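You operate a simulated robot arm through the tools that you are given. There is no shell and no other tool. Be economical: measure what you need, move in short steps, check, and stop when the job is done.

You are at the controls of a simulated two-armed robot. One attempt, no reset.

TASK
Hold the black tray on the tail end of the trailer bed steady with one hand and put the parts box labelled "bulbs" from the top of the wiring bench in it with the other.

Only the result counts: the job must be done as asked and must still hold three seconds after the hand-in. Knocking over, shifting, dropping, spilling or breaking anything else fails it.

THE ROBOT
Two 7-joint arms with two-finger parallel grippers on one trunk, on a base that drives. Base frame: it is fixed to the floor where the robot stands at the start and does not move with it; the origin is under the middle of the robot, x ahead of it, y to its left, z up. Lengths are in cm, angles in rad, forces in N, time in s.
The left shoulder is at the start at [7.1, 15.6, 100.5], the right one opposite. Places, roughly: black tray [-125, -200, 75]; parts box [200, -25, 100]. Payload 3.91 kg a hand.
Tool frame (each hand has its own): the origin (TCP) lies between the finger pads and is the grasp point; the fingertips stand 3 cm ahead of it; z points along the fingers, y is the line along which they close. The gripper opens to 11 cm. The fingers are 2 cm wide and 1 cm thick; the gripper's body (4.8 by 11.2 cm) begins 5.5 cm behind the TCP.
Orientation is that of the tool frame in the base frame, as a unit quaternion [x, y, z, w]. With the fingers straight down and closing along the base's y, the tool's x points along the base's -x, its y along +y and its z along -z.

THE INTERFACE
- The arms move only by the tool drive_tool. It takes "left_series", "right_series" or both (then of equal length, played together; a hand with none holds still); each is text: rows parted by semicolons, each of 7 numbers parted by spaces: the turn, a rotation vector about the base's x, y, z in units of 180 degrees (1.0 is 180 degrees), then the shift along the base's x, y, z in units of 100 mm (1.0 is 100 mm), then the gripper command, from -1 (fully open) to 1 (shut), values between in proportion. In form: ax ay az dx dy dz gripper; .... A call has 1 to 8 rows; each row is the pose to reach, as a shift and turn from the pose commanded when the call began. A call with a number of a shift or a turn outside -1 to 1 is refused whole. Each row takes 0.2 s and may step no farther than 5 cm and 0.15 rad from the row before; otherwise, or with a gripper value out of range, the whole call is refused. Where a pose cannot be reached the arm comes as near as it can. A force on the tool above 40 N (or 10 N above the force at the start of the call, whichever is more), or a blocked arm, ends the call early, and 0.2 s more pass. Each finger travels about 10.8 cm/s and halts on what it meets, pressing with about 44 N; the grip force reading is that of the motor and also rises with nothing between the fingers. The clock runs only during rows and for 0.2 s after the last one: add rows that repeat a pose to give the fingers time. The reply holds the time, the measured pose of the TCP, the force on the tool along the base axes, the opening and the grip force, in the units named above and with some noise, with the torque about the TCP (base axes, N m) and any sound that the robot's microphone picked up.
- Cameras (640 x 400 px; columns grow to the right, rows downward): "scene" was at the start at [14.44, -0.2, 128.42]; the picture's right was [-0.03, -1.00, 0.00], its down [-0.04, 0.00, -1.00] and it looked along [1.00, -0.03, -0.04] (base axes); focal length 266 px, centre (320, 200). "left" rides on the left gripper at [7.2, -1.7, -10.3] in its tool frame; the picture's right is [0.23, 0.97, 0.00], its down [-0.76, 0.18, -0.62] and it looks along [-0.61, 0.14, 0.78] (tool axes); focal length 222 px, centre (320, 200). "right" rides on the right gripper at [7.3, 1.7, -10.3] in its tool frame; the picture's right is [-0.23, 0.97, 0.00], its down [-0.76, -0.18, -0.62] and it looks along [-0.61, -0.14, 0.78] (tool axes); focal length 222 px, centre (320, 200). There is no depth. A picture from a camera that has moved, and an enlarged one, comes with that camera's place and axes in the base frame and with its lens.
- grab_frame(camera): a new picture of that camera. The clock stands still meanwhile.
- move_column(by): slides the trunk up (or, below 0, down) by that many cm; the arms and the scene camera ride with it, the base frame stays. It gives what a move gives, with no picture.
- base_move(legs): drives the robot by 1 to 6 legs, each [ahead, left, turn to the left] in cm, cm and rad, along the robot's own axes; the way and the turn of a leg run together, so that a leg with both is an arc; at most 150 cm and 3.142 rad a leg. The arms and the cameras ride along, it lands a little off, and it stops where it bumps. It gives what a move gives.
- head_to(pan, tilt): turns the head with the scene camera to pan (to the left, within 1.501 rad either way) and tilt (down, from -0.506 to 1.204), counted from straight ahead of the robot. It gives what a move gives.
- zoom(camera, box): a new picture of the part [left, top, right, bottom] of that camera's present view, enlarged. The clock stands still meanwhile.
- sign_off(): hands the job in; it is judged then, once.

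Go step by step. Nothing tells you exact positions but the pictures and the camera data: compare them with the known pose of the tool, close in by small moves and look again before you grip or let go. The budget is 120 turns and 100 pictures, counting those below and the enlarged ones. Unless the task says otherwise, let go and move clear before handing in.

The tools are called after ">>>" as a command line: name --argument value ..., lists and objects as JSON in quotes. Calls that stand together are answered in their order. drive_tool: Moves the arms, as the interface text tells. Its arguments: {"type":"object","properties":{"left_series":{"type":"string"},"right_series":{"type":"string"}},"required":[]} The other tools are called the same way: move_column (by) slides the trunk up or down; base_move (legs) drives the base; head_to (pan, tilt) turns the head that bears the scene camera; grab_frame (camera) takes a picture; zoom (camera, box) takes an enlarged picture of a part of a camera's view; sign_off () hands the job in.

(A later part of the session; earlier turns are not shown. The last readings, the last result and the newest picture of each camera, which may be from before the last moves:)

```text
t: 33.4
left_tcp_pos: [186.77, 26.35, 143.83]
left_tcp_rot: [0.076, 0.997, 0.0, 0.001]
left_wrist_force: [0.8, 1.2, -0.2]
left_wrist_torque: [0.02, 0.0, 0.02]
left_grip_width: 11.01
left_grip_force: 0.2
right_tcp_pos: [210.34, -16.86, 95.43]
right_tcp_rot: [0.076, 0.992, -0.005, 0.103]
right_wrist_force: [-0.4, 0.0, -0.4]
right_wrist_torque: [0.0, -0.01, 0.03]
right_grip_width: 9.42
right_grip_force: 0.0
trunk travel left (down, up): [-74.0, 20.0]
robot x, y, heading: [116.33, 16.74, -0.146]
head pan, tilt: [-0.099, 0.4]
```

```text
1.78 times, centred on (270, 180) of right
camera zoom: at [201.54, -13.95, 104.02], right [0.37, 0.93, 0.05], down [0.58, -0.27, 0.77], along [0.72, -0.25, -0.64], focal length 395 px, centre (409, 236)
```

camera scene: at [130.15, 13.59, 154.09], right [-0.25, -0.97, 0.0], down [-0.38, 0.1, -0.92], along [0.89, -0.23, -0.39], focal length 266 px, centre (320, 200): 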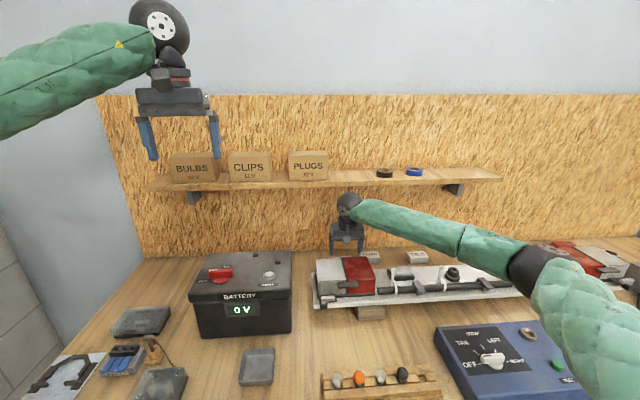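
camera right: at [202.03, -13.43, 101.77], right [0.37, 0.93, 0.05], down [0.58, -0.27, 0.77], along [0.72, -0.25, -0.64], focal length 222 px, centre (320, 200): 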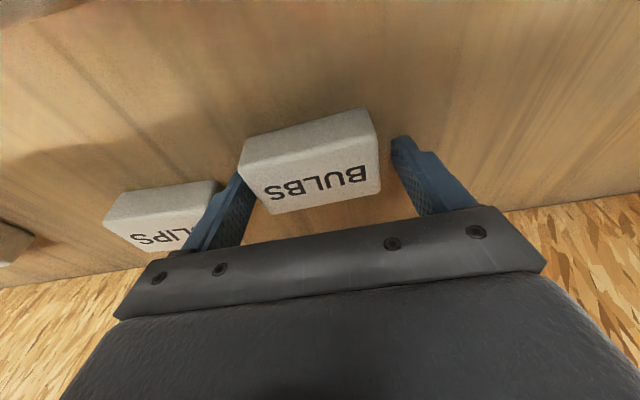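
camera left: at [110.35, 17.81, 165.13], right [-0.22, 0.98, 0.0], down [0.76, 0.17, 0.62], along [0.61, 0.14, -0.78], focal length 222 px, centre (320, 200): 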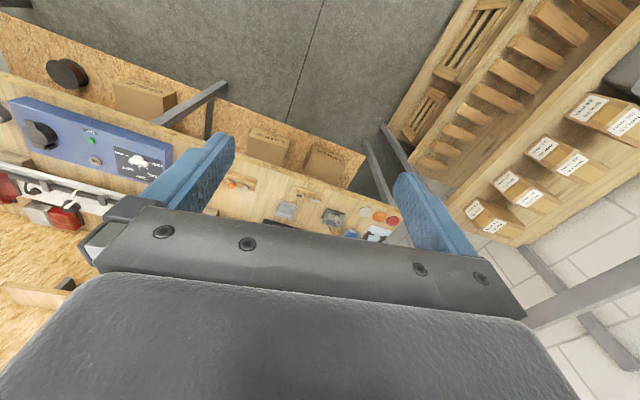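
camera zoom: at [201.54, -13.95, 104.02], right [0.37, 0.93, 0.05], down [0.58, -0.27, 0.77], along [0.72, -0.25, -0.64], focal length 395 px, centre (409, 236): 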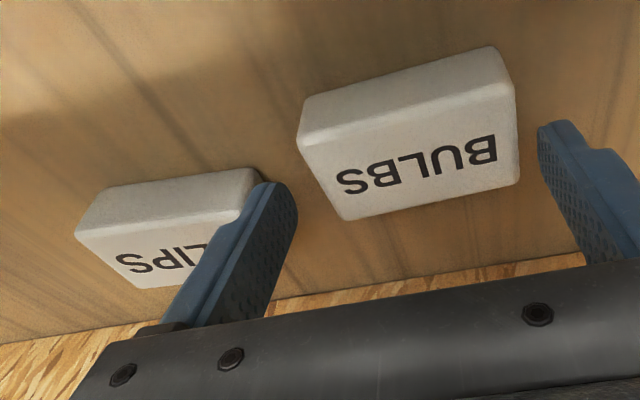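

The finger now sits between the boxes; I narrow to ~8.9 cm and go straight down in small steps.

>>> drive_tool --right_series "0 0 0 0 0 0 -0.62; 0 0 0 0.02 0 -0.12 -0.62; 0 0 0 0.03 0 -0.24 -0.62; 0 0 0 0.03 0 -0.24 -0.62"

>>> zoom --camera "right" --box '[90, 80, 450, 280]'

```text
t: 34.4
left_tcp_pos: [186.8, 26.31, 143.92]
left_tcp_rot: [0.075, 0.997, 0.0, 0.001]
left_wrist_force: [0.0, -0.2, 0.2]
left_wrist_torque: [-0.02, -0.02, -0.01]
left_grip_width: 11.02
left_grip_force: 0.1
right_tcp_pos: [210.71, -16.8, 93.13]
right_tcp_rot: [0.077, 0.992, -0.005, 0.104]
right_wrist_force: [7.4, -1.5, 8.9]
right_wrist_torque: [-0.18, 0.74, 0.0]
right_grip_width: 8.91
right_grip_force: 0.1
trunk travel left (down, up): [-74.0, 20.0]
robot x, y, heading: [116.0, 16.32, -0.149]
head pan, tilt: [-0.099, 0.4]
```

```text
1.78 times, centred on (270, 180) of right
camera zoom: at [201.86, -13.89, 101.76], right [0.37, 0.93, 0.05], down [0.58, -0.27, 0.77], along [0.73, -0.25, -0.64], focal length 395 px, centre (409, 236)
```

zoom: 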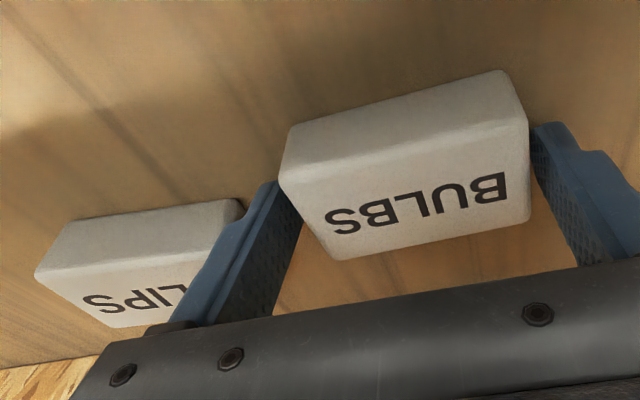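

Both fingers now reach the bench beside the box (tips at ~z 90). I ease up 3 mm and close on the box.

>>> drive_tool --right_series "0 0 0 0 0 0.04 -0.62; 0 0 0 0 0 0.04 -0.5; 0 0 0 0 0 0.04 -0.35; 0 0 0 0 0 0.04 -0.1; 0 0 0 0 0 0.04 0.4; 0 0 0 0 0 0.04 0.4"

>>> zoom --camera "right" --box '[90, 80, 450, 280]'

```text
t: 35.8
left_tcp_pos: [186.75, 26.3, 143.84]
left_tcp_rot: [0.076, 0.997, 0.0, 0.001]
left_wrist_force: [-0.3, -0.2, 0.3]
left_wrist_torque: [0.01, -0.01, -0.01]
left_grip_width: 10.99
left_grip_force: 0.0
right_tcp_pos: [210.72, -16.76, 93.32]
right_tcp_rot: [0.077, 0.992, -0.006, 0.103]
right_wrist_force: [3.8, -1.5, -2.5]
right_wrist_torque: [0.02, 0.14, 0.02]
right_grip_width: 7.43
right_grip_force: 43.9
trunk travel left (down, up): [-74.0, 20.0]
robot x, y, heading: [115.83, 16.46, -0.152]
head pan, tilt: [-0.099, 0.4]
```

```text
1.78 times, centred on (270, 180) of right
camera zoom: at [201.87, -13.85, 101.98], right [0.37, 0.93, 0.05], down [0.58, -0.27, 0.77], along [0.72, -0.25, -0.64], focal length 395 px, centre (409, 236)
```

zoom: 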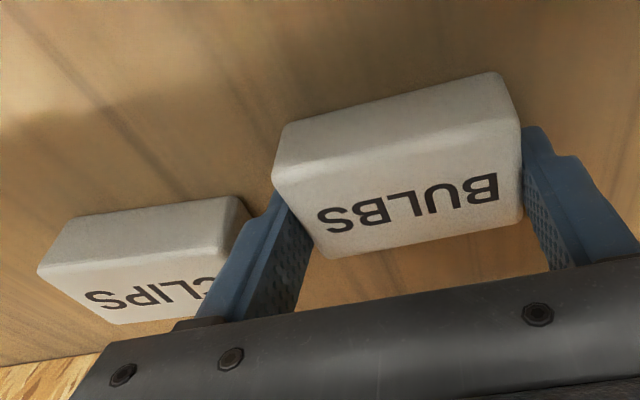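

The box is gripped at 7.4 cm with 44 N. I lift it diagonally up and back, between the light and the shelf.

>>> drive_tool --right_series "0 0 0 -0.04 0.006 0.16 0.5; 0 0 0 -0.16 0.025 0.33 0.5; 0 0 0 -0.3 0.045 0.55 0.5; 0 0 0 -0.5 0.077 0.8 0.5; 0 0 0 -0.6 0.09 1.0 0.5; 0 0 0 -0.6 0.09 1.0 0.5"

>>> grab_frame --camera "right"

>>> grab_frame --camera "scene"

```text
t: 37.2
left_tcp_pos: [186.84, 26.19, 143.81]
left_tcp_rot: [0.076, 0.997, 0.0, 0.001]
left_wrist_force: [-0.9, -0.7, 0.0]
left_wrist_torque: [-0.01, 0.02, -0.01]
left_grip_width: 11.0
left_grip_force: 0.0
right_tcp_pos: [204.57, -16.23, 103.5]
right_tcp_rot: [0.077, 0.992, -0.005, 0.104]
right_wrist_force: [-0.4, 0.5, -0.2]
right_wrist_torque: [0.0, 0.02, -0.01]
right_grip_width: 7.47
right_grip_force: 43.8
trunk travel left (down, up): [-74.0, 20.0]
robot x, y, heading: [115.42, 16.73, -0.156]
head pan, tilt: [-0.099, 0.4]
```

```text
60 pictures are left
camera right: at [195.57, -13.17, 112.15], right [0.37, 0.93, 0.05], down [0.58, -0.27, 0.77], along [0.72, -0.25, -0.64], focal length 222 px, centre (320, 200)
```

right: 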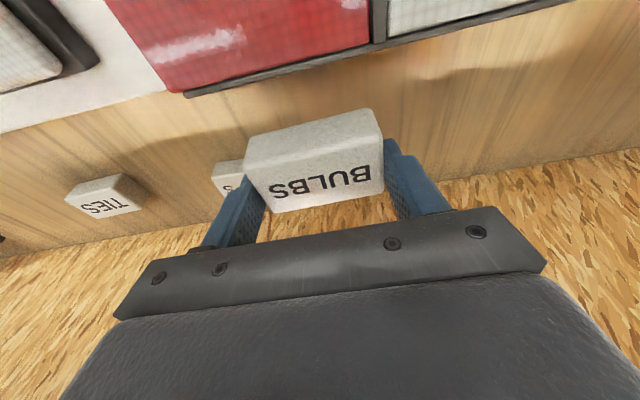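

```text
59 pictures are left
camera scene: at [130.21, 13.59, 154.09], right [-0.25, -0.97, 0.0], down [-0.38, 0.1, -0.92], along [0.89, -0.23, -0.39], focal length 266 px, centre (320, 200)
```

scene: 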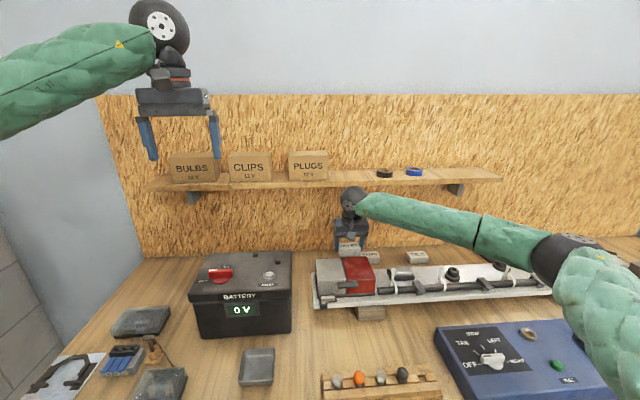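

Lifted cleanly. I raise it above the bar, then retract toward me and level the hand.

>>> drive_tool --right_series "0 0 0 -0.05 0.01 0.35 0.5; 0 0 0 -0.15 0.02 0.7 0.5; 0 0 0 -0.4 0.06 1.0 0.5; 0 0 0 -0.4 0.06 1.0 0.5"

>>> drive_tool --right_series "0.0025 0.0162 0 -0.3 0.04 0.25 0.5; 0.005 0.0324 0 -0.6 0.0 0.5 0.5; 0.0075 0.0486 0 -0.9 -0.1 0.8 0.5; 0.0101 0.0648 0 -1.0 -0.2 1.0 0.5; 0.0101 0.0648 0 -1.0 -0.2 1.0 0.5"

>>> move_column --by 15

>>> grab_frame --camera "right"

```text
t: 38.2
left_tcp_pos: [186.74, 26.43, 143.86]
left_tcp_rot: [0.076, 0.997, -0.001, 0.001]
left_wrist_force: [-0.9, -0.3, -1.0]
left_wrist_torque: [0.0, 0.02, -0.02]
left_grip_width: 11.0
left_grip_force: 0.1
right_tcp_pos: [200.48, -15.54, 113.58]
right_tcp_rot: [0.077, 0.992, -0.005, 0.104]
right_wrist_force: [0.2, -0.7, -1.0]
right_wrist_torque: [0.04, 0.01, 0.02]
right_grip_width: 7.45
right_grip_force: 43.7
trunk travel left (down, up): [-74.0, 20.0]
robot x, y, heading: [115.69, 16.63, -0.151]
head pan, tilt: [-0.099, 0.4]
```

```text
t: 39.4
left_tcp_pos: [186.75, 26.37, 143.84]
left_tcp_rot: [0.077, 0.997, 0.0, 0.001]
left_wrist_force: [1.0, -0.1, -0.1]
left_wrist_torque: [-0.02, 0.0, -0.02]
left_grip_width: 11.0
left_grip_force: 0.1
right_tcp_pos: [190.51, -17.81, 123.4]
right_tcp_rot: [0.079, 0.997, 0.004, 0.0]
right_wrist_force: [-0.2, 0.3, -0.9]
right_wrist_torque: [-0.01, 0.01, -0.01]
right_grip_width: 7.41
right_grip_force: 44.1
trunk travel left (down, up): [-74.0, 20.0]
robot x, y, heading: [115.98, 16.77, -0.152]
head pan, tilt: [-0.099, 0.4]
```

```text
t: 41.2
left_tcp_pos: [186.67, 26.29, 158.81]
left_tcp_rot: [0.076, 0.997, 0.0, 0.0]
left_wrist_force: [-0.5, -0.3, 0.3]
left_wrist_torque: [0.01, 0.0, 0.03]
left_grip_width: 11.0
left_grip_force: 0.0
right_tcp_pos: [190.61, -17.74, 138.37]
right_tcp_rot: [0.078, 0.997, 0.002, 0.001]
right_wrist_force: [0.2, 0.1, -0.1]
right_wrist_torque: [-0.02, -0.04, 0.0]
right_grip_width: 7.41
right_grip_force: 43.7
trunk travel left (down, up): [-89.0, 5.0]
robot x, y, heading: [115.62, 16.68, -0.148]
head pan, tilt: [-0.099, 0.4]
```

```text
58 pictures are left
camera right: at [183.6, -15.16, 148.7], right [0.38, 0.93, 0.01], down [0.72, -0.3, 0.62], along [0.58, -0.23, -0.78], focal length 222 px, centre (320, 200)
```

right: 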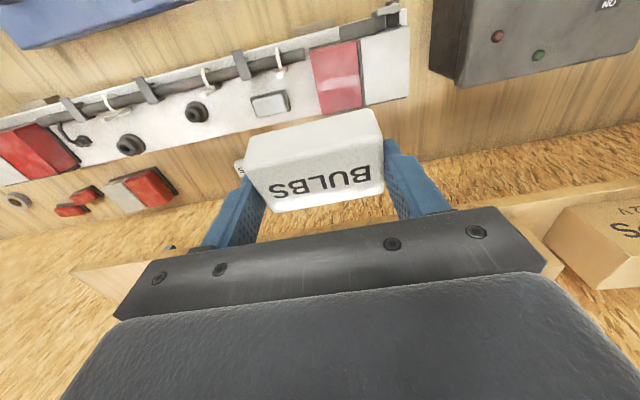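

The box is held upright. I back away from the bench, then turn toward the trailer and look.

>>> base_move --legs '[[-90, 0, 0]]'

>>> head_to --pan -1.5 --tilt 0.4

>>> grab_frame --camera "scene"

```text
t: 45.9
left_tcp_pos: [97.77, 39.53, 158.74]
left_tcp_rot: [0.087, 0.996, 0.0, 0.001]
left_wrist_force: [0.0, -0.4, 0.5]
left_wrist_torque: [0.01, 0.01, 0.0]
left_grip_width: 11.01
left_grip_force: 0.1
right_tcp_pos: [100.71, -4.91, 138.47]
right_tcp_rot: [0.088, 0.996, 0.003, 0.0]
right_wrist_force: [-0.1, 0.2, -1.1]
right_wrist_torque: [0.02, 0.01, 0.05]
right_grip_width: 7.43
right_grip_force: 44.1
trunk travel left (down, up): [-89.0, 5.0]
robot x, y, heading: [26.51, 31.35, -0.177]
head pan, tilt: [-0.099, 0.4]
```

```text
t: 47.5
left_tcp_pos: [97.66, 39.5, 158.84]
left_tcp_rot: [0.086, 0.996, 0.0, 0.0]
left_wrist_force: [-0.4, -0.6, 0.1]
left_wrist_torque: [-0.01, 0.0, 0.0]
left_grip_width: 11.01
left_grip_force: 0.1
right_tcp_pos: [100.66, -4.64, 138.34]
right_tcp_rot: [0.087, 0.996, 0.002, 0.001]
right_wrist_force: [-0.4, -0.7, -0.4]
right_wrist_torque: [0.04, 0.0, 0.02]
right_grip_width: 7.43
right_grip_force: 44.1
trunk travel left (down, up): [-89.0, 5.0]
robot x, y, heading: [26.77, 31.19, -0.173]
head pan, tilt: [-1.499, 0.4]
```

```text
57 pictures are left
camera scene: at [31.12, 21.21, 169.1], right [-0.99, 0.1, 0.0], down [0.04, 0.39, -0.92], along [-0.09, -0.92, -0.39], focal length 266 px, centre (320, 200)
```

scene: 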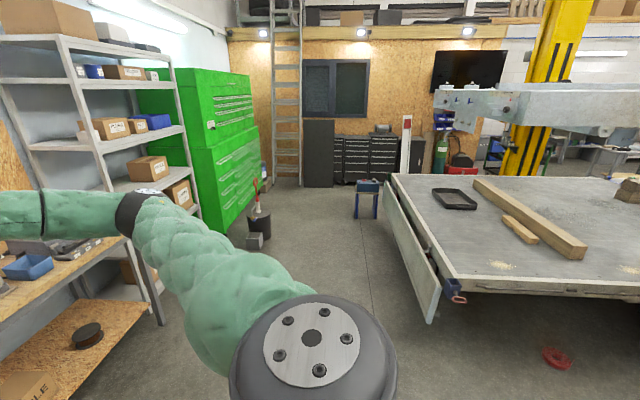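

The trailer's tail edge runs from about (-51,-85) to (-86,-276), the tray ~43 cm in from it. I turn around here, then strafe left along the tail.

>>> base_move --legs '[[0, 0, -3.14], [-18, 120, 0]]'

>>> head_to --pan 0.5 --tilt 0.5

>>> grab_frame --camera "scene"

```text
t: 61.0
left_tcp_pos: [-48.76, -99.03, 158.8]
left_tcp_rot: [0.995, -0.099, -0.001, -0.001]
left_wrist_force: [-0.5, -0.1, 0.5]
left_wrist_torque: [-0.02, -0.02, -0.03]
left_grip_width: 10.97
left_grip_force: 0.0
right_tcp_pos: [-50.75, -54.87, 138.35]
right_tcp_rot: [0.995, -0.1, -0.001, 0.002]
right_wrist_force: [-1.0, -0.4, -0.9]
right_wrist_torque: [0.0, -0.03, 0.03]
right_grip_width: 7.42
right_grip_force: 43.8
trunk travel left (down, up): [-89.0, 5.0]
robot x, y, heading: [22.3, -92.72, 2.941]
head pan, tilt: [-1.499, 0.4]
```

```text
t: 63.0
left_tcp_pos: [-48.82, -99.22, 158.9]
left_tcp_rot: [0.995, -0.099, -0.001, -0.001]
left_wrist_force: [0.3, -0.1, -0.4]
left_wrist_torque: [0.0, 0.01, -0.03]
left_grip_width: 11.0
left_grip_force: 0.1
right_tcp_pos: [-50.54, -55.02, 138.38]
right_tcp_rot: [0.995, -0.1, -0.001, 0.003]
right_wrist_force: [0.5, 0.1, -1.0]
right_wrist_torque: [0.01, -0.03, -0.02]
right_grip_width: 7.41
right_grip_force: 43.9
trunk travel left (down, up): [-89.0, 5.0]
robot x, y, heading: [22.39, -92.85, 2.946]
head pan, tilt: [0.499, 0.499]
```

```text
56 pictures are left
camera scene: at [8.96, -94.36, 168.18], right [-0.3, 0.95, 0.0], down [0.46, 0.14, -0.88], along [-0.84, -0.26, -0.48], focal length 266 px, centre (320, 200)
```

scene: 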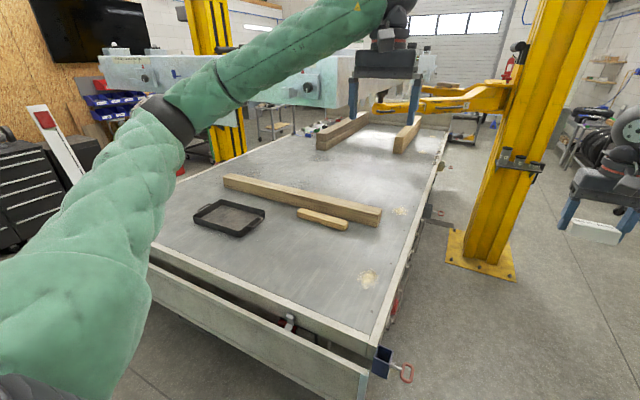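

The tray is at about (-117,-196), ~44 cm in from the edge; a wooden beam lies behind it. I align and strafe in front of it, then check clearances.

>>> base_move --legs '[[0, 0, 0.033], [10, 124, 0]]'

>>> head_to --pan 0 --tilt 1.1

>>> grab_frame --camera "scene"

>>> grab_frame --camera "left"

```text
t: 69.7
left_tcp_pos: [-75.22, -227.62, 158.87]
left_tcp_rot: [0.998, -0.058, -0.001, -0.001]
left_wrist_force: [-0.1, 0.3, 0.5]
left_wrist_torque: [0.0, -0.02, 0.01]
left_grip_width: 11.0
left_grip_force: 0.0
right_tcp_pos: [-80.78, -183.58, 138.38]
right_tcp_rot: [0.998, -0.058, -0.001, 0.003]
right_wrist_force: [-0.5, 0.5, -0.8]
right_wrist_torque: [0.01, 0.01, 0.0]
right_grip_width: 7.41
right_grip_force: 43.7
trunk travel left (down, up): [-89.0, 5.0]
robot x, y, heading: [-5.26, -215.26, 3.026]
head pan, tilt: [0.499, 0.499]
```

```text
t: 70.7
left_tcp_pos: [-75.31, -227.57, 158.8]
left_tcp_rot: [0.998, -0.057, -0.001, 0.0]
left_wrist_force: [0.4, 0.1, -0.1]
left_wrist_torque: [0.03, 0.03, 0.02]
left_grip_width: 10.99
left_grip_force: 0.0
right_tcp_pos: [-80.75, -183.59, 138.42]
right_tcp_rot: [0.998, -0.058, -0.002, 0.002]
right_wrist_force: [-0.5, 0.5, -0.8]
right_wrist_torque: [-0.04, 0.04, -0.04]
right_grip_width: 7.41
right_grip_force: 43.9
trunk travel left (down, up): [-89.0, 5.0]
robot x, y, heading: [-4.48, -215.21, 3.025]
head pan, tilt: [0.0, 1.1]
```

```text
55 pictures are left
camera scene: at [-15.96, -213.94, 163.42], right [0.11, 0.99, 0.0], down [0.89, -0.1, -0.45], along [-0.45, 0.05, -0.89], focal length 266 px, centre (320, 200)
```

scene: 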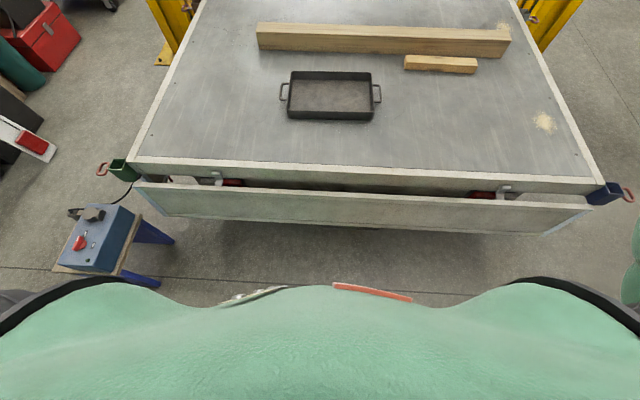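

```text
54 pictures are left
camera left: at [-67.92, -226.76, 169.24], right [0.11, -0.99, 0.0], down [-0.78, -0.09, 0.62], along [-0.62, -0.07, -0.78], focal length 222 px, centre (320, 200)
```

left: 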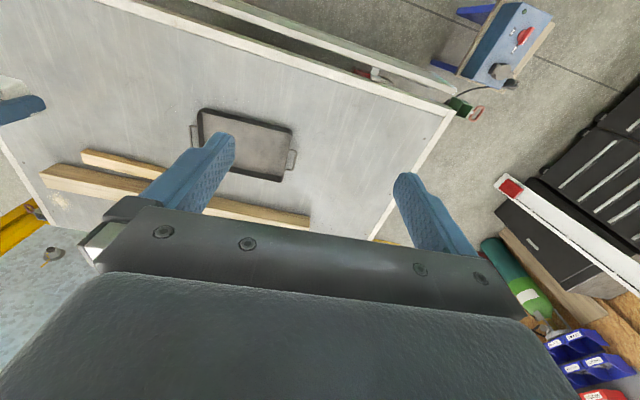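

The tray is square to my heading, with wire handles on its left and right sides; the tailgate sits ~20 cm ahead of my base. I move 14.5 cm ahead and look again.

>>> base_move --legs '[[14.5, 0, 0]]'

>>> grab_frame --camera "scene"

>>> zoom --camera "scene" --box '[240, 40, 420, 160]'

```text
t: 72.0
left_tcp_pos: [-89.38, -226.13, 159.1]
left_tcp_rot: [0.998, -0.057, -0.002, 0.001]
left_wrist_force: [-0.2, 0.3, 1.5]
left_wrist_torque: [-0.02, -0.03, -0.01]
left_grip_width: 10.99
left_grip_force: 0.0
right_tcp_pos: [-94.8, -182.16, 138.63]
right_tcp_rot: [0.998, -0.059, -0.002, 0.002]
right_wrist_force: [-0.5, 0.0, 0.7]
right_wrist_torque: [-0.03, 0.03, -0.03]
right_grip_width: 7.43
right_grip_force: 44.2
trunk travel left (down, up): [-89.0, 5.0]
robot x, y, heading: [-18.96, -213.92, 3.028]
head pan, tilt: [0.0, 1.1]
```

```text
53 pictures are left
camera scene: at [-29.96, -212.35, 163.44], right [0.11, 0.99, 0.0], down [0.89, -0.1, -0.45], along [-0.45, 0.05, -0.89], focal length 266 px, centre (320, 200)
```

scene: 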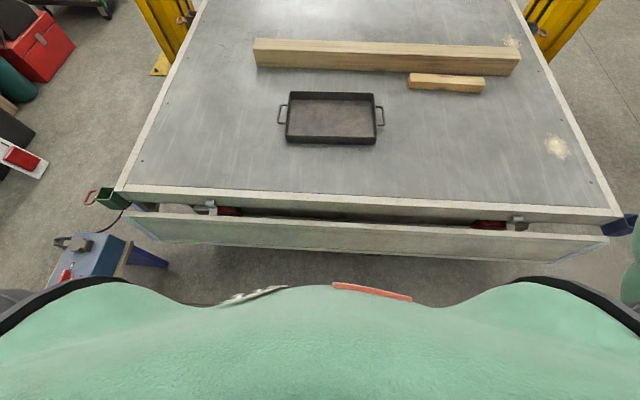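

```text
3.33 times, centred on (330, 100) of scene
camera zoom: at [-29.96, -212.35, 163.44], right [0.11, 0.99, 0.0], down [0.89, -0.1, -0.45], along [-0.45, 0.05, -0.89], focal length 886 px, centre (287, 533)
```

zoom: 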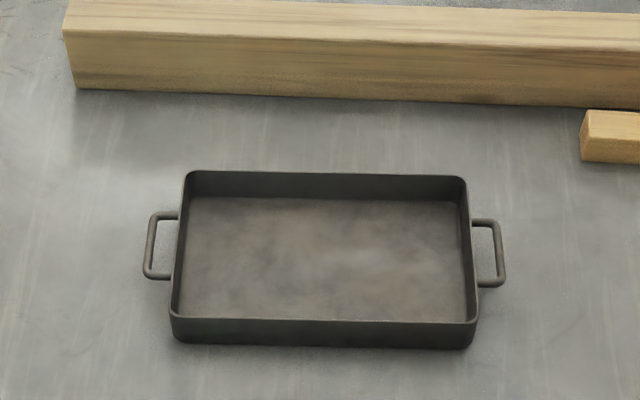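

The tray spans d≈85-110 ahead, lateral +14 to -24. I lower the trunk and bring the left hand above the front part of the left wall, just ahead of the handle.

>>> move_column --by -35

>>> drive_tool --left_series "0 0 0 -0.4 0.05 -0.2 -1; 0 0 0 -0.75 0.08 -0.45 -1; 0 0 0 -0.95 0.15 -0.7 -1; 0 0 0 -1.0 0.3 -1.0 -1; 0 0 0 -1.0 0.3 -1.0 -1"

>>> drive_tool --left_series "0 0 0 -0.35 0.15 -0.25 -1; 0 0 0 -0.7 0.35 -0.5 -1; 0 0 0 -0.9 0.55 -0.75 -1; 0 0 0 -0.9 0.55 -1.0 -1; 0 0 0 -0.9 0.55 -1.0 -1"

>>> grab_frame --camera "left"

>>> head_to --pan 0 --tilt 0.8

>>> grab_frame --camera "scene"

```text
t: 75.4
left_tcp_pos: [-89.53, -226.12, 123.91]
left_tcp_rot: [0.998, -0.057, 0.0, 0.001]
left_wrist_force: [0.4, -0.4, -0.1]
left_wrist_torque: [-0.02, 0.0, -0.04]
left_grip_width: 11.01
left_grip_force: 0.0
right_tcp_pos: [-94.95, -182.19, 103.55]
right_tcp_rot: [0.998, -0.059, -0.001, 0.003]
right_wrist_force: [1.3, 0.1, -0.4]
right_wrist_torque: [0.01, 0.0, 0.0]
right_grip_width: 7.42
right_grip_force: 43.3
trunk travel left (down, up): [-54.0, 40.0]
robot x, y, heading: [-19.32, -213.5, 3.028]
head pan, tilt: [0.0, 1.1]
```

```text
t: 76.6
left_tcp_pos: [-99.24, -223.04, 113.76]
left_tcp_rot: [0.998, -0.057, -0.002, 0.0]
left_wrist_force: [-0.1, 0.1, 0.1]
left_wrist_torque: [-0.03, 0.02, -0.01]
left_grip_width: 11.01
left_grip_force: 0.0
right_tcp_pos: [-94.87, -182.23, 103.48]
right_tcp_rot: [0.998, -0.059, -0.001, 0.003]
right_wrist_force: [-0.3, -0.4, -0.3]
right_wrist_torque: [0.02, 0.02, 0.02]
right_grip_width: 7.41
right_grip_force: 43.9
trunk travel left (down, up): [-54.0, 40.0]
robot x, y, heading: [-18.95, -214.0, 3.025]
head pan, tilt: [0.0, 1.1]
```

```text
t: 77.8
left_tcp_pos: [-108.57, -217.5, 103.89]
left_tcp_rot: [0.998, -0.057, 0.0, 0.001]
left_wrist_force: [0.3, 0.4, -0.4]
left_wrist_torque: [0.0, 0.01, 0.01]
left_grip_width: 11.01
left_grip_force: 0.0
right_tcp_pos: [-95.0, -182.04, 103.4]
right_tcp_rot: [0.998, -0.058, -0.001, 0.003]
right_wrist_force: [-0.9, 0.5, 0.0]
right_wrist_torque: [-0.02, 0.0, 0.01]
right_grip_width: 7.41
right_grip_force: 43.9
trunk travel left (down, up): [-54.0, 40.0]
robot x, y, heading: [-18.98, -213.48, 3.023]
head pan, tilt: [0.0, 1.1]
```

```text
51 pictures are left
camera left: at [-101.17, -216.51, 114.15], right [0.12, -0.99, 0.0], down [-0.78, -0.09, 0.62], along [-0.62, -0.07, -0.78], focal length 222 px, centre (320, 200)
```

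left: 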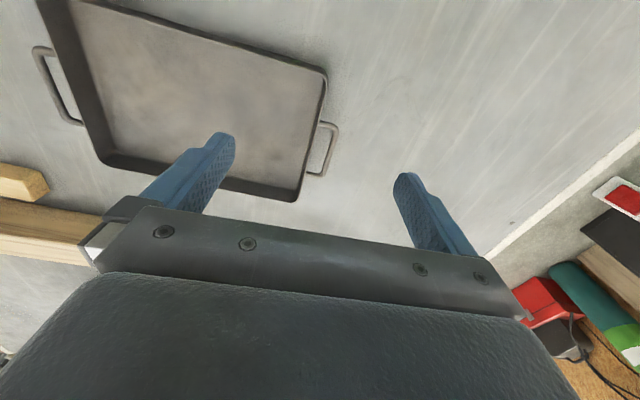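

```text
t: 78.6
left_tcp_pos: [-108.46, -217.52, 103.75]
left_tcp_rot: [0.998, -0.057, 0.0, 0.001]
left_wrist_force: [0.4, 0.1, 0.5]
left_wrist_torque: [0.0, 0.0, -0.01]
left_grip_width: 10.98
left_grip_force: 0.0
right_tcp_pos: [-95.07, -182.16, 103.46]
right_tcp_rot: [0.998, -0.058, -0.002, 0.002]
right_wrist_force: [-0.1, 0.7, -0.7]
right_wrist_torque: [0.03, 0.02, -0.02]
right_grip_width: 7.42
right_grip_force: 43.8
trunk travel left (down, up): [-54.0, 40.0]
robot x, y, heading: [-19.3, -213.92, 3.027]
head pan, tilt: [0.0, 0.799]
```

```text
50 pictures are left
camera scene: at [-31.88, -212.13, 130.58], right [0.11, 0.99, 0.0], down [0.71, -0.08, -0.7], along [-0.69, 0.08, -0.72], focal length 266 px, centre (320, 200)
```

scene: 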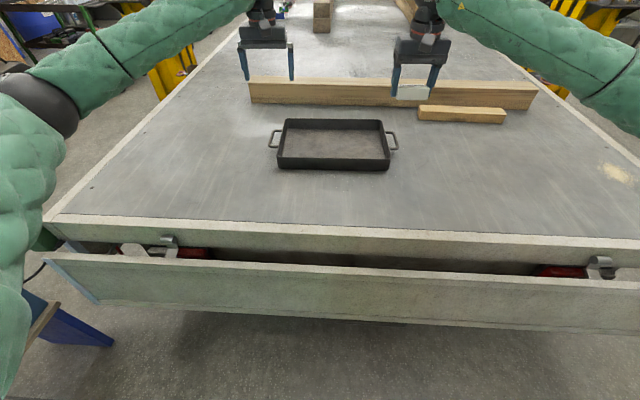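

Rim height ≈76, bed ≈71; the left hand is aligned over the front part of the left wall. I descend to just above the rim and look.

>>> drive_tool --left_series "0 0 0 -0.05 0 -0.4 -0.5; 0 0 0 -0.1 0.01 -0.8 -0.5; 0 0 0 -0.14 0.01 -1.0 -0.5; 0 0 0 -0.14 0.01 -1.0 -0.5"

>>> drive_tool --left_series "0 0 0 0 0 -0.35 -0.4; 0 0 0 0 0 -0.7 -0.3; 0 0 0 0 0 -0.95 -0.3; 0 0 0 0 0 -0.95 -0.3"

>>> grab_frame --camera "left"

>>> zoom --camera "scene" --box '[200, 60, 440, 210]'

```text
t: 79.6
left_tcp_pos: [-110.04, -217.6, 93.85]
left_tcp_rot: [0.998, -0.057, -0.001, 0.001]
left_wrist_force: [-0.2, 0.4, 0.6]
left_wrist_torque: [0.01, 0.01, 0.02]
left_grip_width: 8.24
left_grip_force: 0.0
right_tcp_pos: [-94.86, -182.07, 103.33]
right_tcp_rot: [0.998, -0.058, -0.001, 0.002]
right_wrist_force: [-0.1, -0.5, -0.2]
right_wrist_torque: [0.0, -0.02, -0.02]
right_grip_width: 7.43
right_grip_force: 43.9
trunk travel left (down, up): [-54.0, 40.0]
robot x, y, heading: [-19.05, -213.37, 3.027]
head pan, tilt: [0.0, 0.799]
```

```text
t: 80.6
left_tcp_pos: [-109.69, -217.34, 84.57]
left_tcp_rot: [0.998, -0.057, -0.002, 0.0]
left_wrist_force: [0.4, 0.1, 0.1]
left_wrist_torque: [0.04, -0.04, -0.01]
left_grip_width: 7.18
left_grip_force: 0.1
right_tcp_pos: [-94.96, -182.24, 103.42]
right_tcp_rot: [0.998, -0.059, -0.002, 0.003]
right_wrist_force: [0.6, -0.6, -0.6]
right_wrist_torque: [0.01, 0.01, -0.02]
right_grip_width: 7.44
right_grip_force: 43.8
trunk travel left (down, up): [-54.0, 40.0]
robot x, y, heading: [-19.37, -213.55, 3.03]
head pan, tilt: [0.0, 0.799]
```

```text
49 pictures are left
camera left: at [-102.31, -216.46, 94.89], right [0.12, -0.99, 0.0], down [-0.78, -0.09, 0.63], along [-0.62, -0.07, -0.78], focal length 222 px, centre (320, 200)
```

left: 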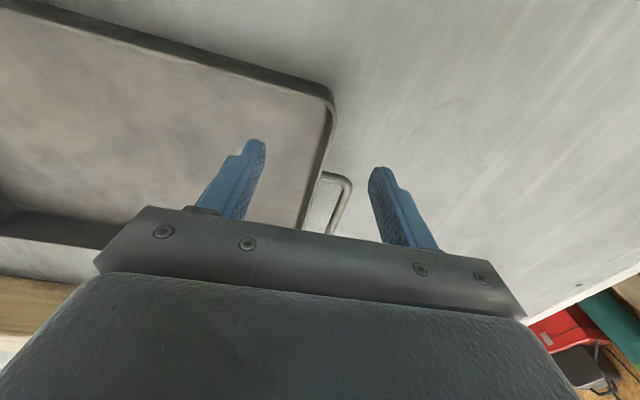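

```text
2.67 times, centred on (320, 135) of scene
camera zoom: at [-31.85, -212.13, 130.59], right [0.11, 0.99, 0.0], down [0.71, -0.08, -0.7], along [-0.69, 0.08, -0.72], focal length 708 px, centre (320, 373)
```

zoom: 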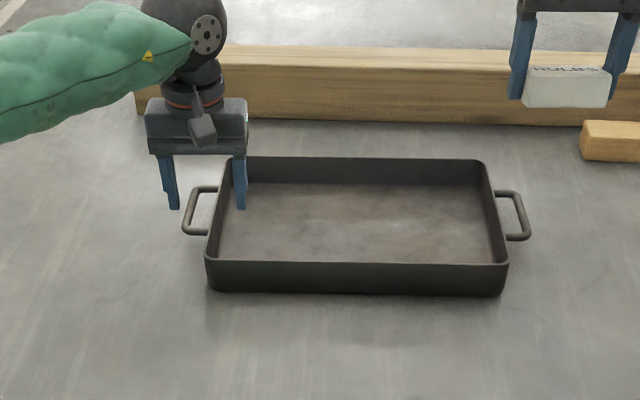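

Wall lies midway between the fingers. I lower 8 cm so they straddle the wall, then look before closing.

>>> drive_tool --left_series "0 0 0 0 0 -0.3 -0.3; 0 0 0 0 0 -0.6 -0.3; 0 0 0 0 0 -0.8 -0.3; 0 0 0 0 0 -0.8 -0.3"

>>> zoom --camera "left" --box '[200, 60, 440, 210]'

```text
t: 81.6
left_tcp_pos: [-109.74, -217.36, 76.46]
left_tcp_rot: [0.998, -0.056, -0.002, 0.001]
left_wrist_force: [-0.2, 0.6, -0.6]
left_wrist_torque: [0.03, -0.01, 0.02]
left_grip_width: 7.14
left_grip_force: 0.0
right_tcp_pos: [-94.94, -182.15, 103.41]
right_tcp_rot: [0.998, -0.059, -0.001, 0.003]
right_wrist_force: [0.9, 0.5, 0.1]
right_wrist_torque: [0.03, -0.02, 0.01]
right_grip_width: 7.42
right_grip_force: 43.8
trunk travel left (down, up): [-54.0, 40.0]
robot x, y, heading: [-18.79, -213.99, 3.031]
head pan, tilt: [0.0, 0.799]
```

```text
2.67 times, centred on (320, 135) of left
camera zoom: at [-102.34, -216.54, 86.87], right [0.12, -0.99, 0.0], down [-0.78, -0.09, 0.63], along [-0.62, -0.07, -0.78], focal length 592 px, centre (320, 373)
```

zoom: 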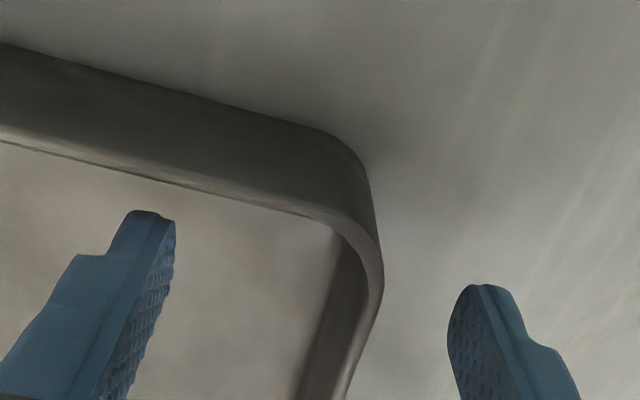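

The wall is ~0.7 cm to the left of the grip centre, so I shift and close gradually on it.

>>> drive_tool --left_series "0 0 0 -0.01 -0.07 0 -0.3; 0 0 0 -0.01 -0.07 0 0.2; 0 0 0 -0.01 -0.07 0 0.55; 0 0 0 -0.01 -0.07 0 0.55"

>>> zoom --camera "left" --box '[200, 60, 440, 210]'

```text
t: 82.6
left_tcp_pos: [-109.82, -218.02, 76.47]
left_tcp_rot: [0.998, -0.057, -0.001, 0.0]
left_wrist_force: [-0.3, 0.7, 0.6]
left_wrist_torque: [-0.03, 0.0, -0.01]
left_grip_width: 2.49
left_grip_force: 0.1
right_tcp_pos: [-95.08, -182.13, 103.46]
right_tcp_rot: [0.998, -0.058, -0.002, 0.003]
right_wrist_force: [0.5, 0.6, -0.2]
right_wrist_torque: [-0.02, 0.02, 0.0]
right_grip_width: 7.36
right_grip_force: 44.1
trunk travel left (down, up): [-54.0, 40.0]
robot x, y, heading: [-19.2, -213.58, 3.033]
head pan, tilt: [0.0, 0.799]
```

```text
2.67 times, centred on (320, 135) of left
camera zoom: at [-102.42, -217.27, 86.78], right [0.12, -0.99, 0.0], down [-0.78, -0.09, 0.62], along [-0.62, -0.07, -0.78], focal length 592 px, centre (320, 373)
```

zoom: 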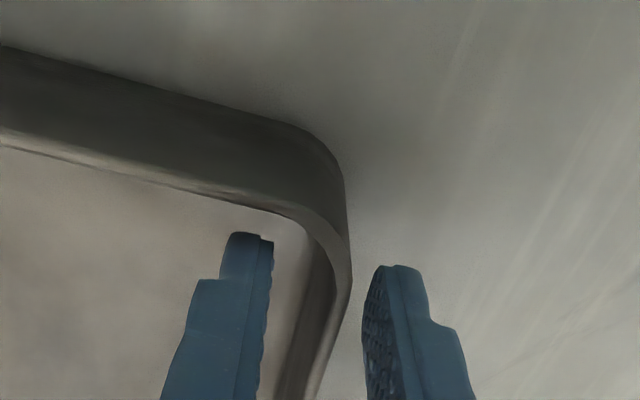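

Well centred with 2.5 cm opening; now I close on the wall.

>>> drive_tool --left_series "0 0 0 0 0 0 0.7; 0 0 0 0 0 0 0.85; 0 0 0 0 0 0 1; 0 0 0 0 0 0 1"

>>> zoom --camera "left" --box '[200, 60, 440, 210]'

>>> grab_frame --camera "scene"

```text
t: 83.6
left_tcp_pos: [-109.73, -218.13, 76.36]
left_tcp_rot: [0.998, -0.057, -0.001, 0.0]
left_wrist_force: [1.6, 0.7, -0.4]
left_wrist_torque: [0.08, -0.26, -0.61]
left_grip_width: 0.37
left_grip_force: 43.6
right_tcp_pos: [-95.02, -182.21, 103.49]
right_tcp_rot: [0.998, -0.059, 0.0, 0.003]
right_wrist_force: [0.3, -0.2, -1.1]
right_wrist_torque: [0.0, -0.02, 0.0]
right_grip_width: 7.41
right_grip_force: 43.8
trunk travel left (down, up): [-54.0, 40.0]
robot x, y, heading: [-18.89, -213.92, 3.031]
head pan, tilt: [0.0, 0.799]
```

```text
2.67 times, centred on (320, 135) of left
camera zoom: at [-102.4, -217.23, 86.79], right [0.11, -0.99, 0.0], down [-0.78, -0.09, 0.62], along [-0.62, -0.07, -0.78], focal length 592 px, centre (320, 373)
```

zoom: 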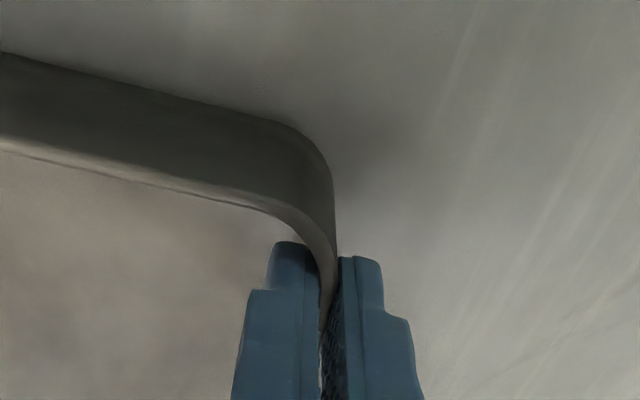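

```text
44 pictures are left
camera scene: at [-31.88, -212.13, 130.58], right [0.11, 0.99, 0.0], down [0.71, -0.08, -0.7], along [-0.69, 0.08, -0.72], focal length 266 px, centre (320, 200)
```

scene: 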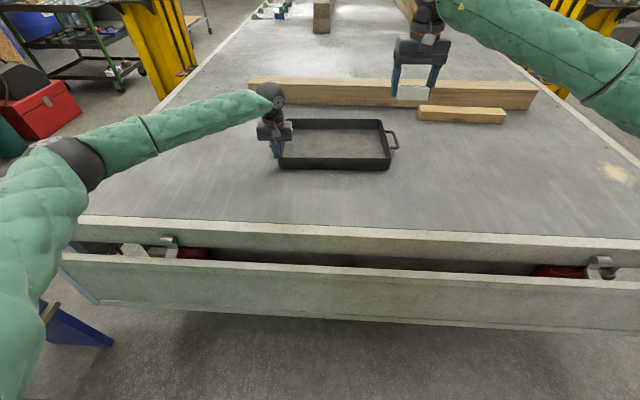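

The tray's wall is held firmly and hasn't visibly moved. Now the right hand carries the box over the tray's middle.

>>> drive_tool --right_series "0 0 0 -0.3 -0.2 0 0.5; 0 0 0 -0.6 -0.4 -0.1 0.5; 0 0 0 -0.9 -0.6 -0.2 0.5; 0 0 0 -1.0 -0.65 -0.2 0.5; 0 0 0 -1.0 -0.65 -0.2 0.5"

>>> drive_tool --right_series "0 0 0 -0.25 -0.2 -0.2 0.5; 0 0 0 -0.5 -0.35 -0.5 0.5; 0 0 0 -0.58 -0.43 -0.8 0.5; 0 0 0 -0.58 -0.43 -1.0 0.5; 0 0 0 -0.58 -0.43 -1.0 0.5"

>>> grab_frame --camera "right"

>>> zoom --camera "scene" --box '[200, 60, 440, 210]'

```text
t: 84.8
left_tcp_pos: [-109.65, -218.09, 76.41]
left_tcp_rot: [0.998, -0.056, -0.001, 0.0]
left_wrist_force: [-1.8, 0.7, 1.1]
left_wrist_torque: [0.0, -0.05, -0.26]
left_grip_width: 0.36
left_grip_force: 43.7
right_tcp_pos: [-104.79, -188.82, 101.46]
right_tcp_rot: [0.998, -0.059, -0.001, 0.002]
right_wrist_force: [-0.1, -0.1, -1.2]
right_wrist_torque: [0.03, -0.01, 0.04]
right_grip_width: 7.41
right_grip_force: 43.9
trunk travel left (down, up): [-54.0, 40.0]
robot x, y, heading: [-19.14, -213.58, 3.026]
head pan, tilt: [0.0, 0.799]
```

```text
t: 86.0
left_tcp_pos: [-109.81, -218.22, 76.47]
left_tcp_rot: [0.998, -0.057, -0.002, 0.0]
left_wrist_force: [-0.7, -1.0, 1.6]
left_wrist_torque: [-0.06, -0.08, -0.22]
left_grip_width: 0.38
left_grip_force: 43.7
right_tcp_pos: [-110.8, -192.97, 91.22]
right_tcp_rot: [0.998, -0.059, -0.001, 0.003]
right_wrist_force: [0.0, 0.7, 0.0]
right_wrist_torque: [0.01, -0.01, 0.01]
right_grip_width: 7.44
right_grip_force: 43.8
trunk travel left (down, up): [-54.0, 40.0]
robot x, y, heading: [-19.41, -213.84, 3.024]
head pan, tilt: [0.0, 0.799]
```

```text
43 pictures are left
camera right: at [-103.84, -195.63, 101.51], right [-0.34, -0.94, 0.01], down [-0.73, 0.27, 0.62], along [-0.59, 0.21, -0.78], focal length 222 px, centre (320, 200)
```

right: 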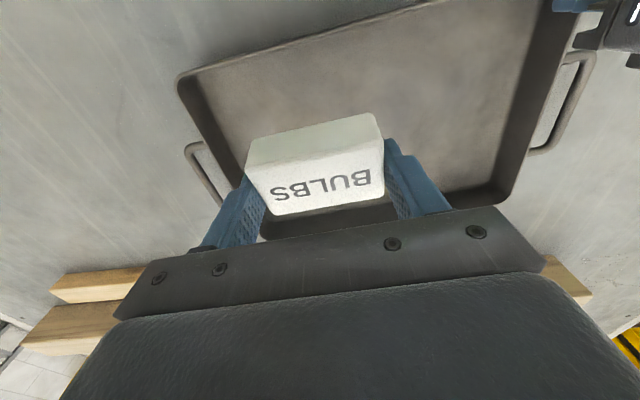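

```text
2.67 times, centred on (320, 135) of scene
camera zoom: at [-31.89, -212.15, 130.58], right [0.11, 0.99, 0.0], down [0.71, -0.08, -0.7], along [-0.69, 0.08, -0.72], focal length 708 px, centre (320, 373)
```

zoom: 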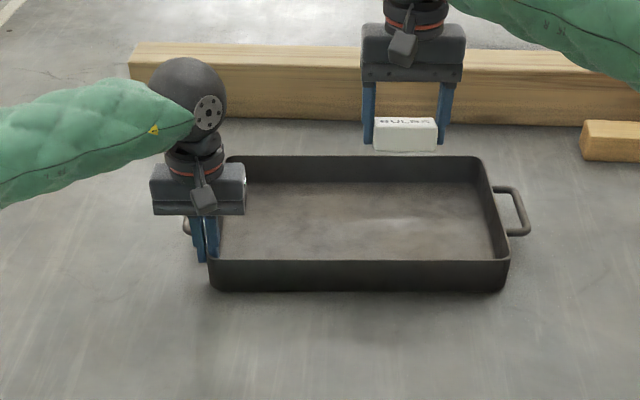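

The box is over the tray, but it was gripped with the hand tilted 0.2 rad, so I restore that tilt to make it flat, and descend.

>>> drive_tool --right_series "0.0025 0.0217 0 0 0 -0.3 0.5; 0.005 0.0435 0 0 0 -0.6 0.5; 0.0074 0.0652 0 0 0 -0.9 0.5; 0.0074 0.0652 0 0 0 -1.0 0.5; 0.0074 0.0652 0 0 0 -1.0 0.5"

>>> grab_frame --camera "right"

>>> zoom --camera "scene" --box '[240, 70, 420, 190]'

```text
t: 87.2
left_tcp_pos: [-109.77, -218.2, 76.42]
left_tcp_rot: [0.998, -0.056, -0.001, 0.0]
left_wrist_force: [1.6, -1.0, 2.0]
left_wrist_torque: [-0.05, 0.0, -0.14]
left_grip_width: 0.39
left_grip_force: 43.9
right_tcp_pos: [-111.05, -192.93, 81.2]
right_tcp_rot: [0.993, -0.057, -0.103, -0.003]
right_wrist_force: [-0.3, 0.6, 0.6]
right_wrist_torque: [-0.02, -0.04, 0.0]
right_grip_width: 7.42
right_grip_force: 44.4
trunk travel left (down, up): [-54.0, 40.0]
robot x, y, heading: [-18.79, -213.82, 3.029]
head pan, tilt: [0.0, 0.799]
```

```text
41 pictures are left
camera right: at [-102.06, -195.7, 89.83], right [-0.33, -0.94, 0.05], down [-0.59, 0.25, 0.77], along [-0.73, 0.22, -0.64], focal length 222 px, centre (320, 200)
```

right: 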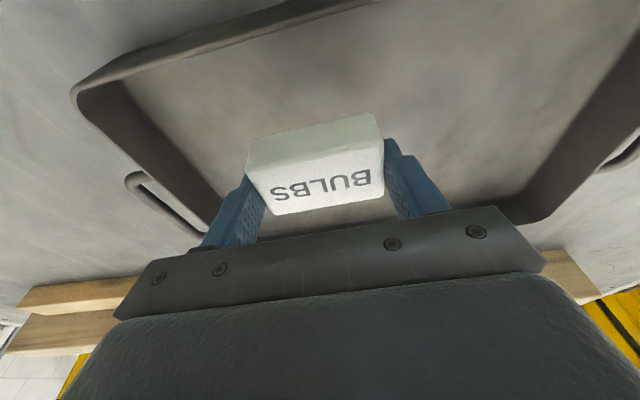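

```text
3.33 times, centred on (330, 130) of scene
camera zoom: at [-31.88, -212.15, 130.58], right [0.11, 0.99, 0.0], down [0.71, -0.08, -0.7], along [-0.69, 0.08, -0.72], focal length 886 px, centre (287, 433)
```

zoom: 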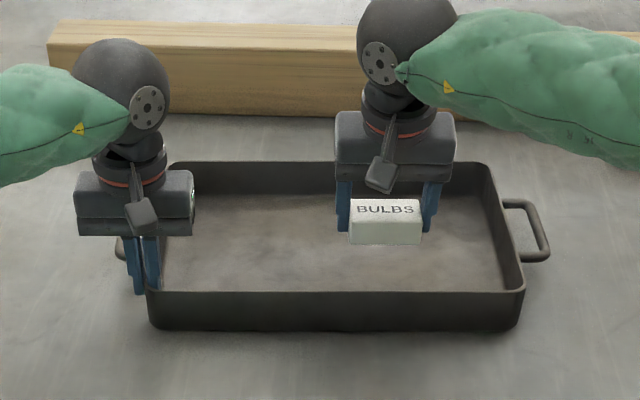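

Flat and inside the tray's outline. I lower it to just above the tray floor, then by millimetres until light contact.

>>> drive_tool --right_series "0 0 0 0 0 -0.2 0.5; 0 0 0 0 0 -0.4 0.5; 0 0 0 0 0 -0.5 0.5; 0 0 0 0 0 -0.5 0.5"

>>> drive_tool --right_series "0 0 0 0 0 -0.05 0.5; 0 0 0 0 0 -0.08 0.5; 0 0 0 0 0 -0.08 0.5"

>>> zoom --camera "scene" --box '[240, 70, 420, 190]'

```text
t: 88.2
left_tcp_pos: [-109.85, -218.18, 76.43]
left_tcp_rot: [0.998, -0.057, -0.001, 0.0]
left_wrist_force: [1.7, -0.8, 0.8]
left_wrist_torque: [-0.05, -0.15, -0.14]
left_grip_width: 0.39
left_grip_force: 43.4
right_tcp_pos: [-110.97, -192.83, 76.16]
right_tcp_rot: [0.993, -0.058, -0.104, -0.003]
right_wrist_force: [0.9, 0.5, -0.2]
right_wrist_torque: [-0.02, 0.0, 0.02]
right_grip_width: 7.42
right_grip_force: 44.4
trunk travel left (down, up): [-54.0, 40.0]
robot x, y, heading: [-19.24, -213.43, 3.027]
head pan, tilt: [0.0, 0.799]
```

```text
t: 89.0
left_tcp_pos: [-109.86, -218.12, 76.3]
left_tcp_rot: [0.998, -0.057, -0.001, 0.0]
left_wrist_force: [1.6, -0.4, 0.8]
left_wrist_torque: [-0.06, -0.12, -0.16]
left_grip_width: 0.38
left_grip_force: 43.6
right_tcp_pos: [-110.92, -192.82, 75.47]
right_tcp_rot: [0.993, -0.058, -0.105, -0.003]
right_wrist_force: [-0.4, 0.3, -0.7]
right_wrist_torque: [0.03, 0.01, 0.02]
right_grip_width: 7.42
right_grip_force: 43.9
trunk travel left (down, up): [-54.0, 40.0]
robot x, y, heading: [-18.81, -213.7, 3.025]
head pan, tilt: [0.0, 0.799]
```

```text
3.33 times, centred on (330, 130) of scene
camera zoom: at [-31.88, -212.14, 130.58], right [0.11, 0.99, 0.0], down [0.71, -0.08, -0.7], along [-0.69, 0.08, -0.72], focal length 886 px, centre (287, 433)
```

zoom: 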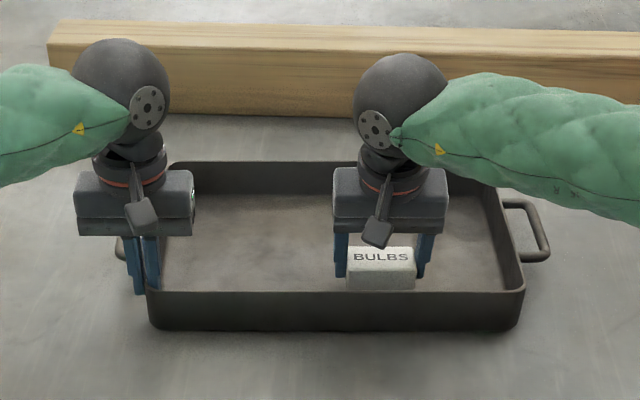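

No contact yet; I continue down in millimetre steps.

>>> drive_tool --right_series "0 0 0 0 0 -0.03 0.5; 0 0 0 0 0 -0.05 0.5; 0 0 0 0 0 -0.05 0.5"

>>> drive_tool --right_series "0 0 0 0 0 -0.02 0.5; 0 0 0 0 0 -0.04 0.5; 0 0 0 0 0 -0.04 0.5"

```text
t: 89.8
left_tcp_pos: [-109.79, -218.16, 76.38]
left_tcp_rot: [0.998, -0.056, -0.001, 0.0]
left_wrist_force: [2.3, -0.1, 1.6]
left_wrist_torque: [-0.03, -0.03, -0.18]
left_grip_width: 0.34
left_grip_force: 43.3
right_tcp_pos: [-110.79, -192.94, 74.97]
right_tcp_rot: [0.993, -0.058, -0.104, -0.004]
right_wrist_force: [-0.4, 0.0, -1.0]
right_wrist_torque: [0.03, -0.01, 0.01]
right_grip_width: 7.41
right_grip_force: 43.9
trunk travel left (down, up): [-54.0, 40.0]
robot x, y, heading: [-19.12, -213.48, 3.029]
head pan, tilt: [0.0, 0.799]
```

```text
t: 90.6
left_tcp_pos: [-109.79, -218.2, 76.36]
left_tcp_rot: [0.998, -0.058, -0.001, 0.0]
left_wrist_force: [2.1, -0.6, 1.0]
left_wrist_torque: [-0.02, -0.04, -0.16]
left_grip_width: 0.35
left_grip_force: 43.8
right_tcp_pos: [-110.69, -193.02, 74.81]
right_tcp_rot: [0.993, -0.058, -0.103, -0.003]
right_wrist_force: [-1.0, 0.4, -1.2]
right_wrist_torque: [0.0, -0.01, 0.01]
right_grip_width: 7.41
right_grip_force: 44.1
trunk travel left (down, up): [-54.0, 40.0]
robot x, y, heading: [-19.06, -213.48, 3.026]
head pan, tilt: [0.0, 0.799]
```

>>> drive_tool --right_series "0 0 0 0 0 -0.03 0.5; 0 0 0 0 0 -0.05 0.5; 0 0 0 0 0 -0.05 0.5"

>>> drive_tool --right_series "0 0 0 0 0 -0.03 0.5; 0 0 0 0 0 -0.05 0.5; 0 0 0 0 0 -0.05 0.5"

>>> zoom --camera "scene" --box '[240, 70, 420, 190]'

```text
t: 91.4
left_tcp_pos: [-109.8, -218.16, 76.43]
left_tcp_rot: [0.998, -0.056, -0.001, 0.0]
left_wrist_force: [0.7, -0.9, 0.3]
left_wrist_torque: [-0.03, -0.04, -0.15]
left_grip_width: 0.38
left_grip_force: 43.4
right_tcp_pos: [-110.98, -192.96, 74.16]
right_tcp_rot: [0.993, -0.057, -0.103, -0.003]
right_wrist_force: [-0.9, -0.7, -0.1]
right_wrist_torque: [-0.02, -0.01, -0.02]
right_grip_width: 7.41
right_grip_force: 43.6
trunk travel left (down, up): [-54.0, 40.0]
robot x, y, heading: [-19.34, -213.83, 3.028]
head pan, tilt: [0.0, 0.799]
```

```text
t: 92.2
left_tcp_pos: [-109.79, -218.25, 76.28]
left_tcp_rot: [0.998, -0.056, -0.001, -0.001]
left_wrist_force: [0.2, 0.7, 0.3]
left_wrist_torque: [-0.04, -0.04, -0.21]
left_grip_width: 0.36
left_grip_force: 43.3
right_tcp_pos: [-110.81, -192.93, 73.66]
right_tcp_rot: [0.993, -0.059, -0.104, -0.004]
right_wrist_force: [0.4, 0.7, 0.4]
right_wrist_torque: [0.04, -0.02, 0.01]
right_grip_width: 7.46
right_grip_force: 43.4
trunk travel left (down, up): [-54.0, 40.0]
robot x, y, heading: [-19.03, -213.63, 3.025]
head pan, tilt: [0.0, 0.799]
```

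```text
3.33 times, centred on (330, 130) of scene
camera zoom: at [-31.88, -212.14, 130.58], right [0.11, 0.99, 0.0], down [0.71, -0.08, -0.7], along [-0.69, 0.08, -0.72], focal length 886 px, centre (287, 433)
```

zoom: 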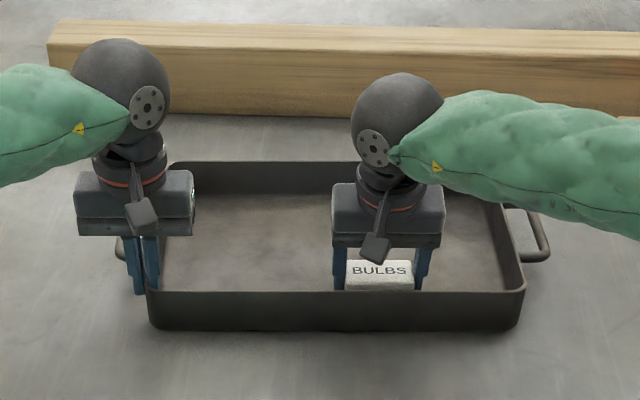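

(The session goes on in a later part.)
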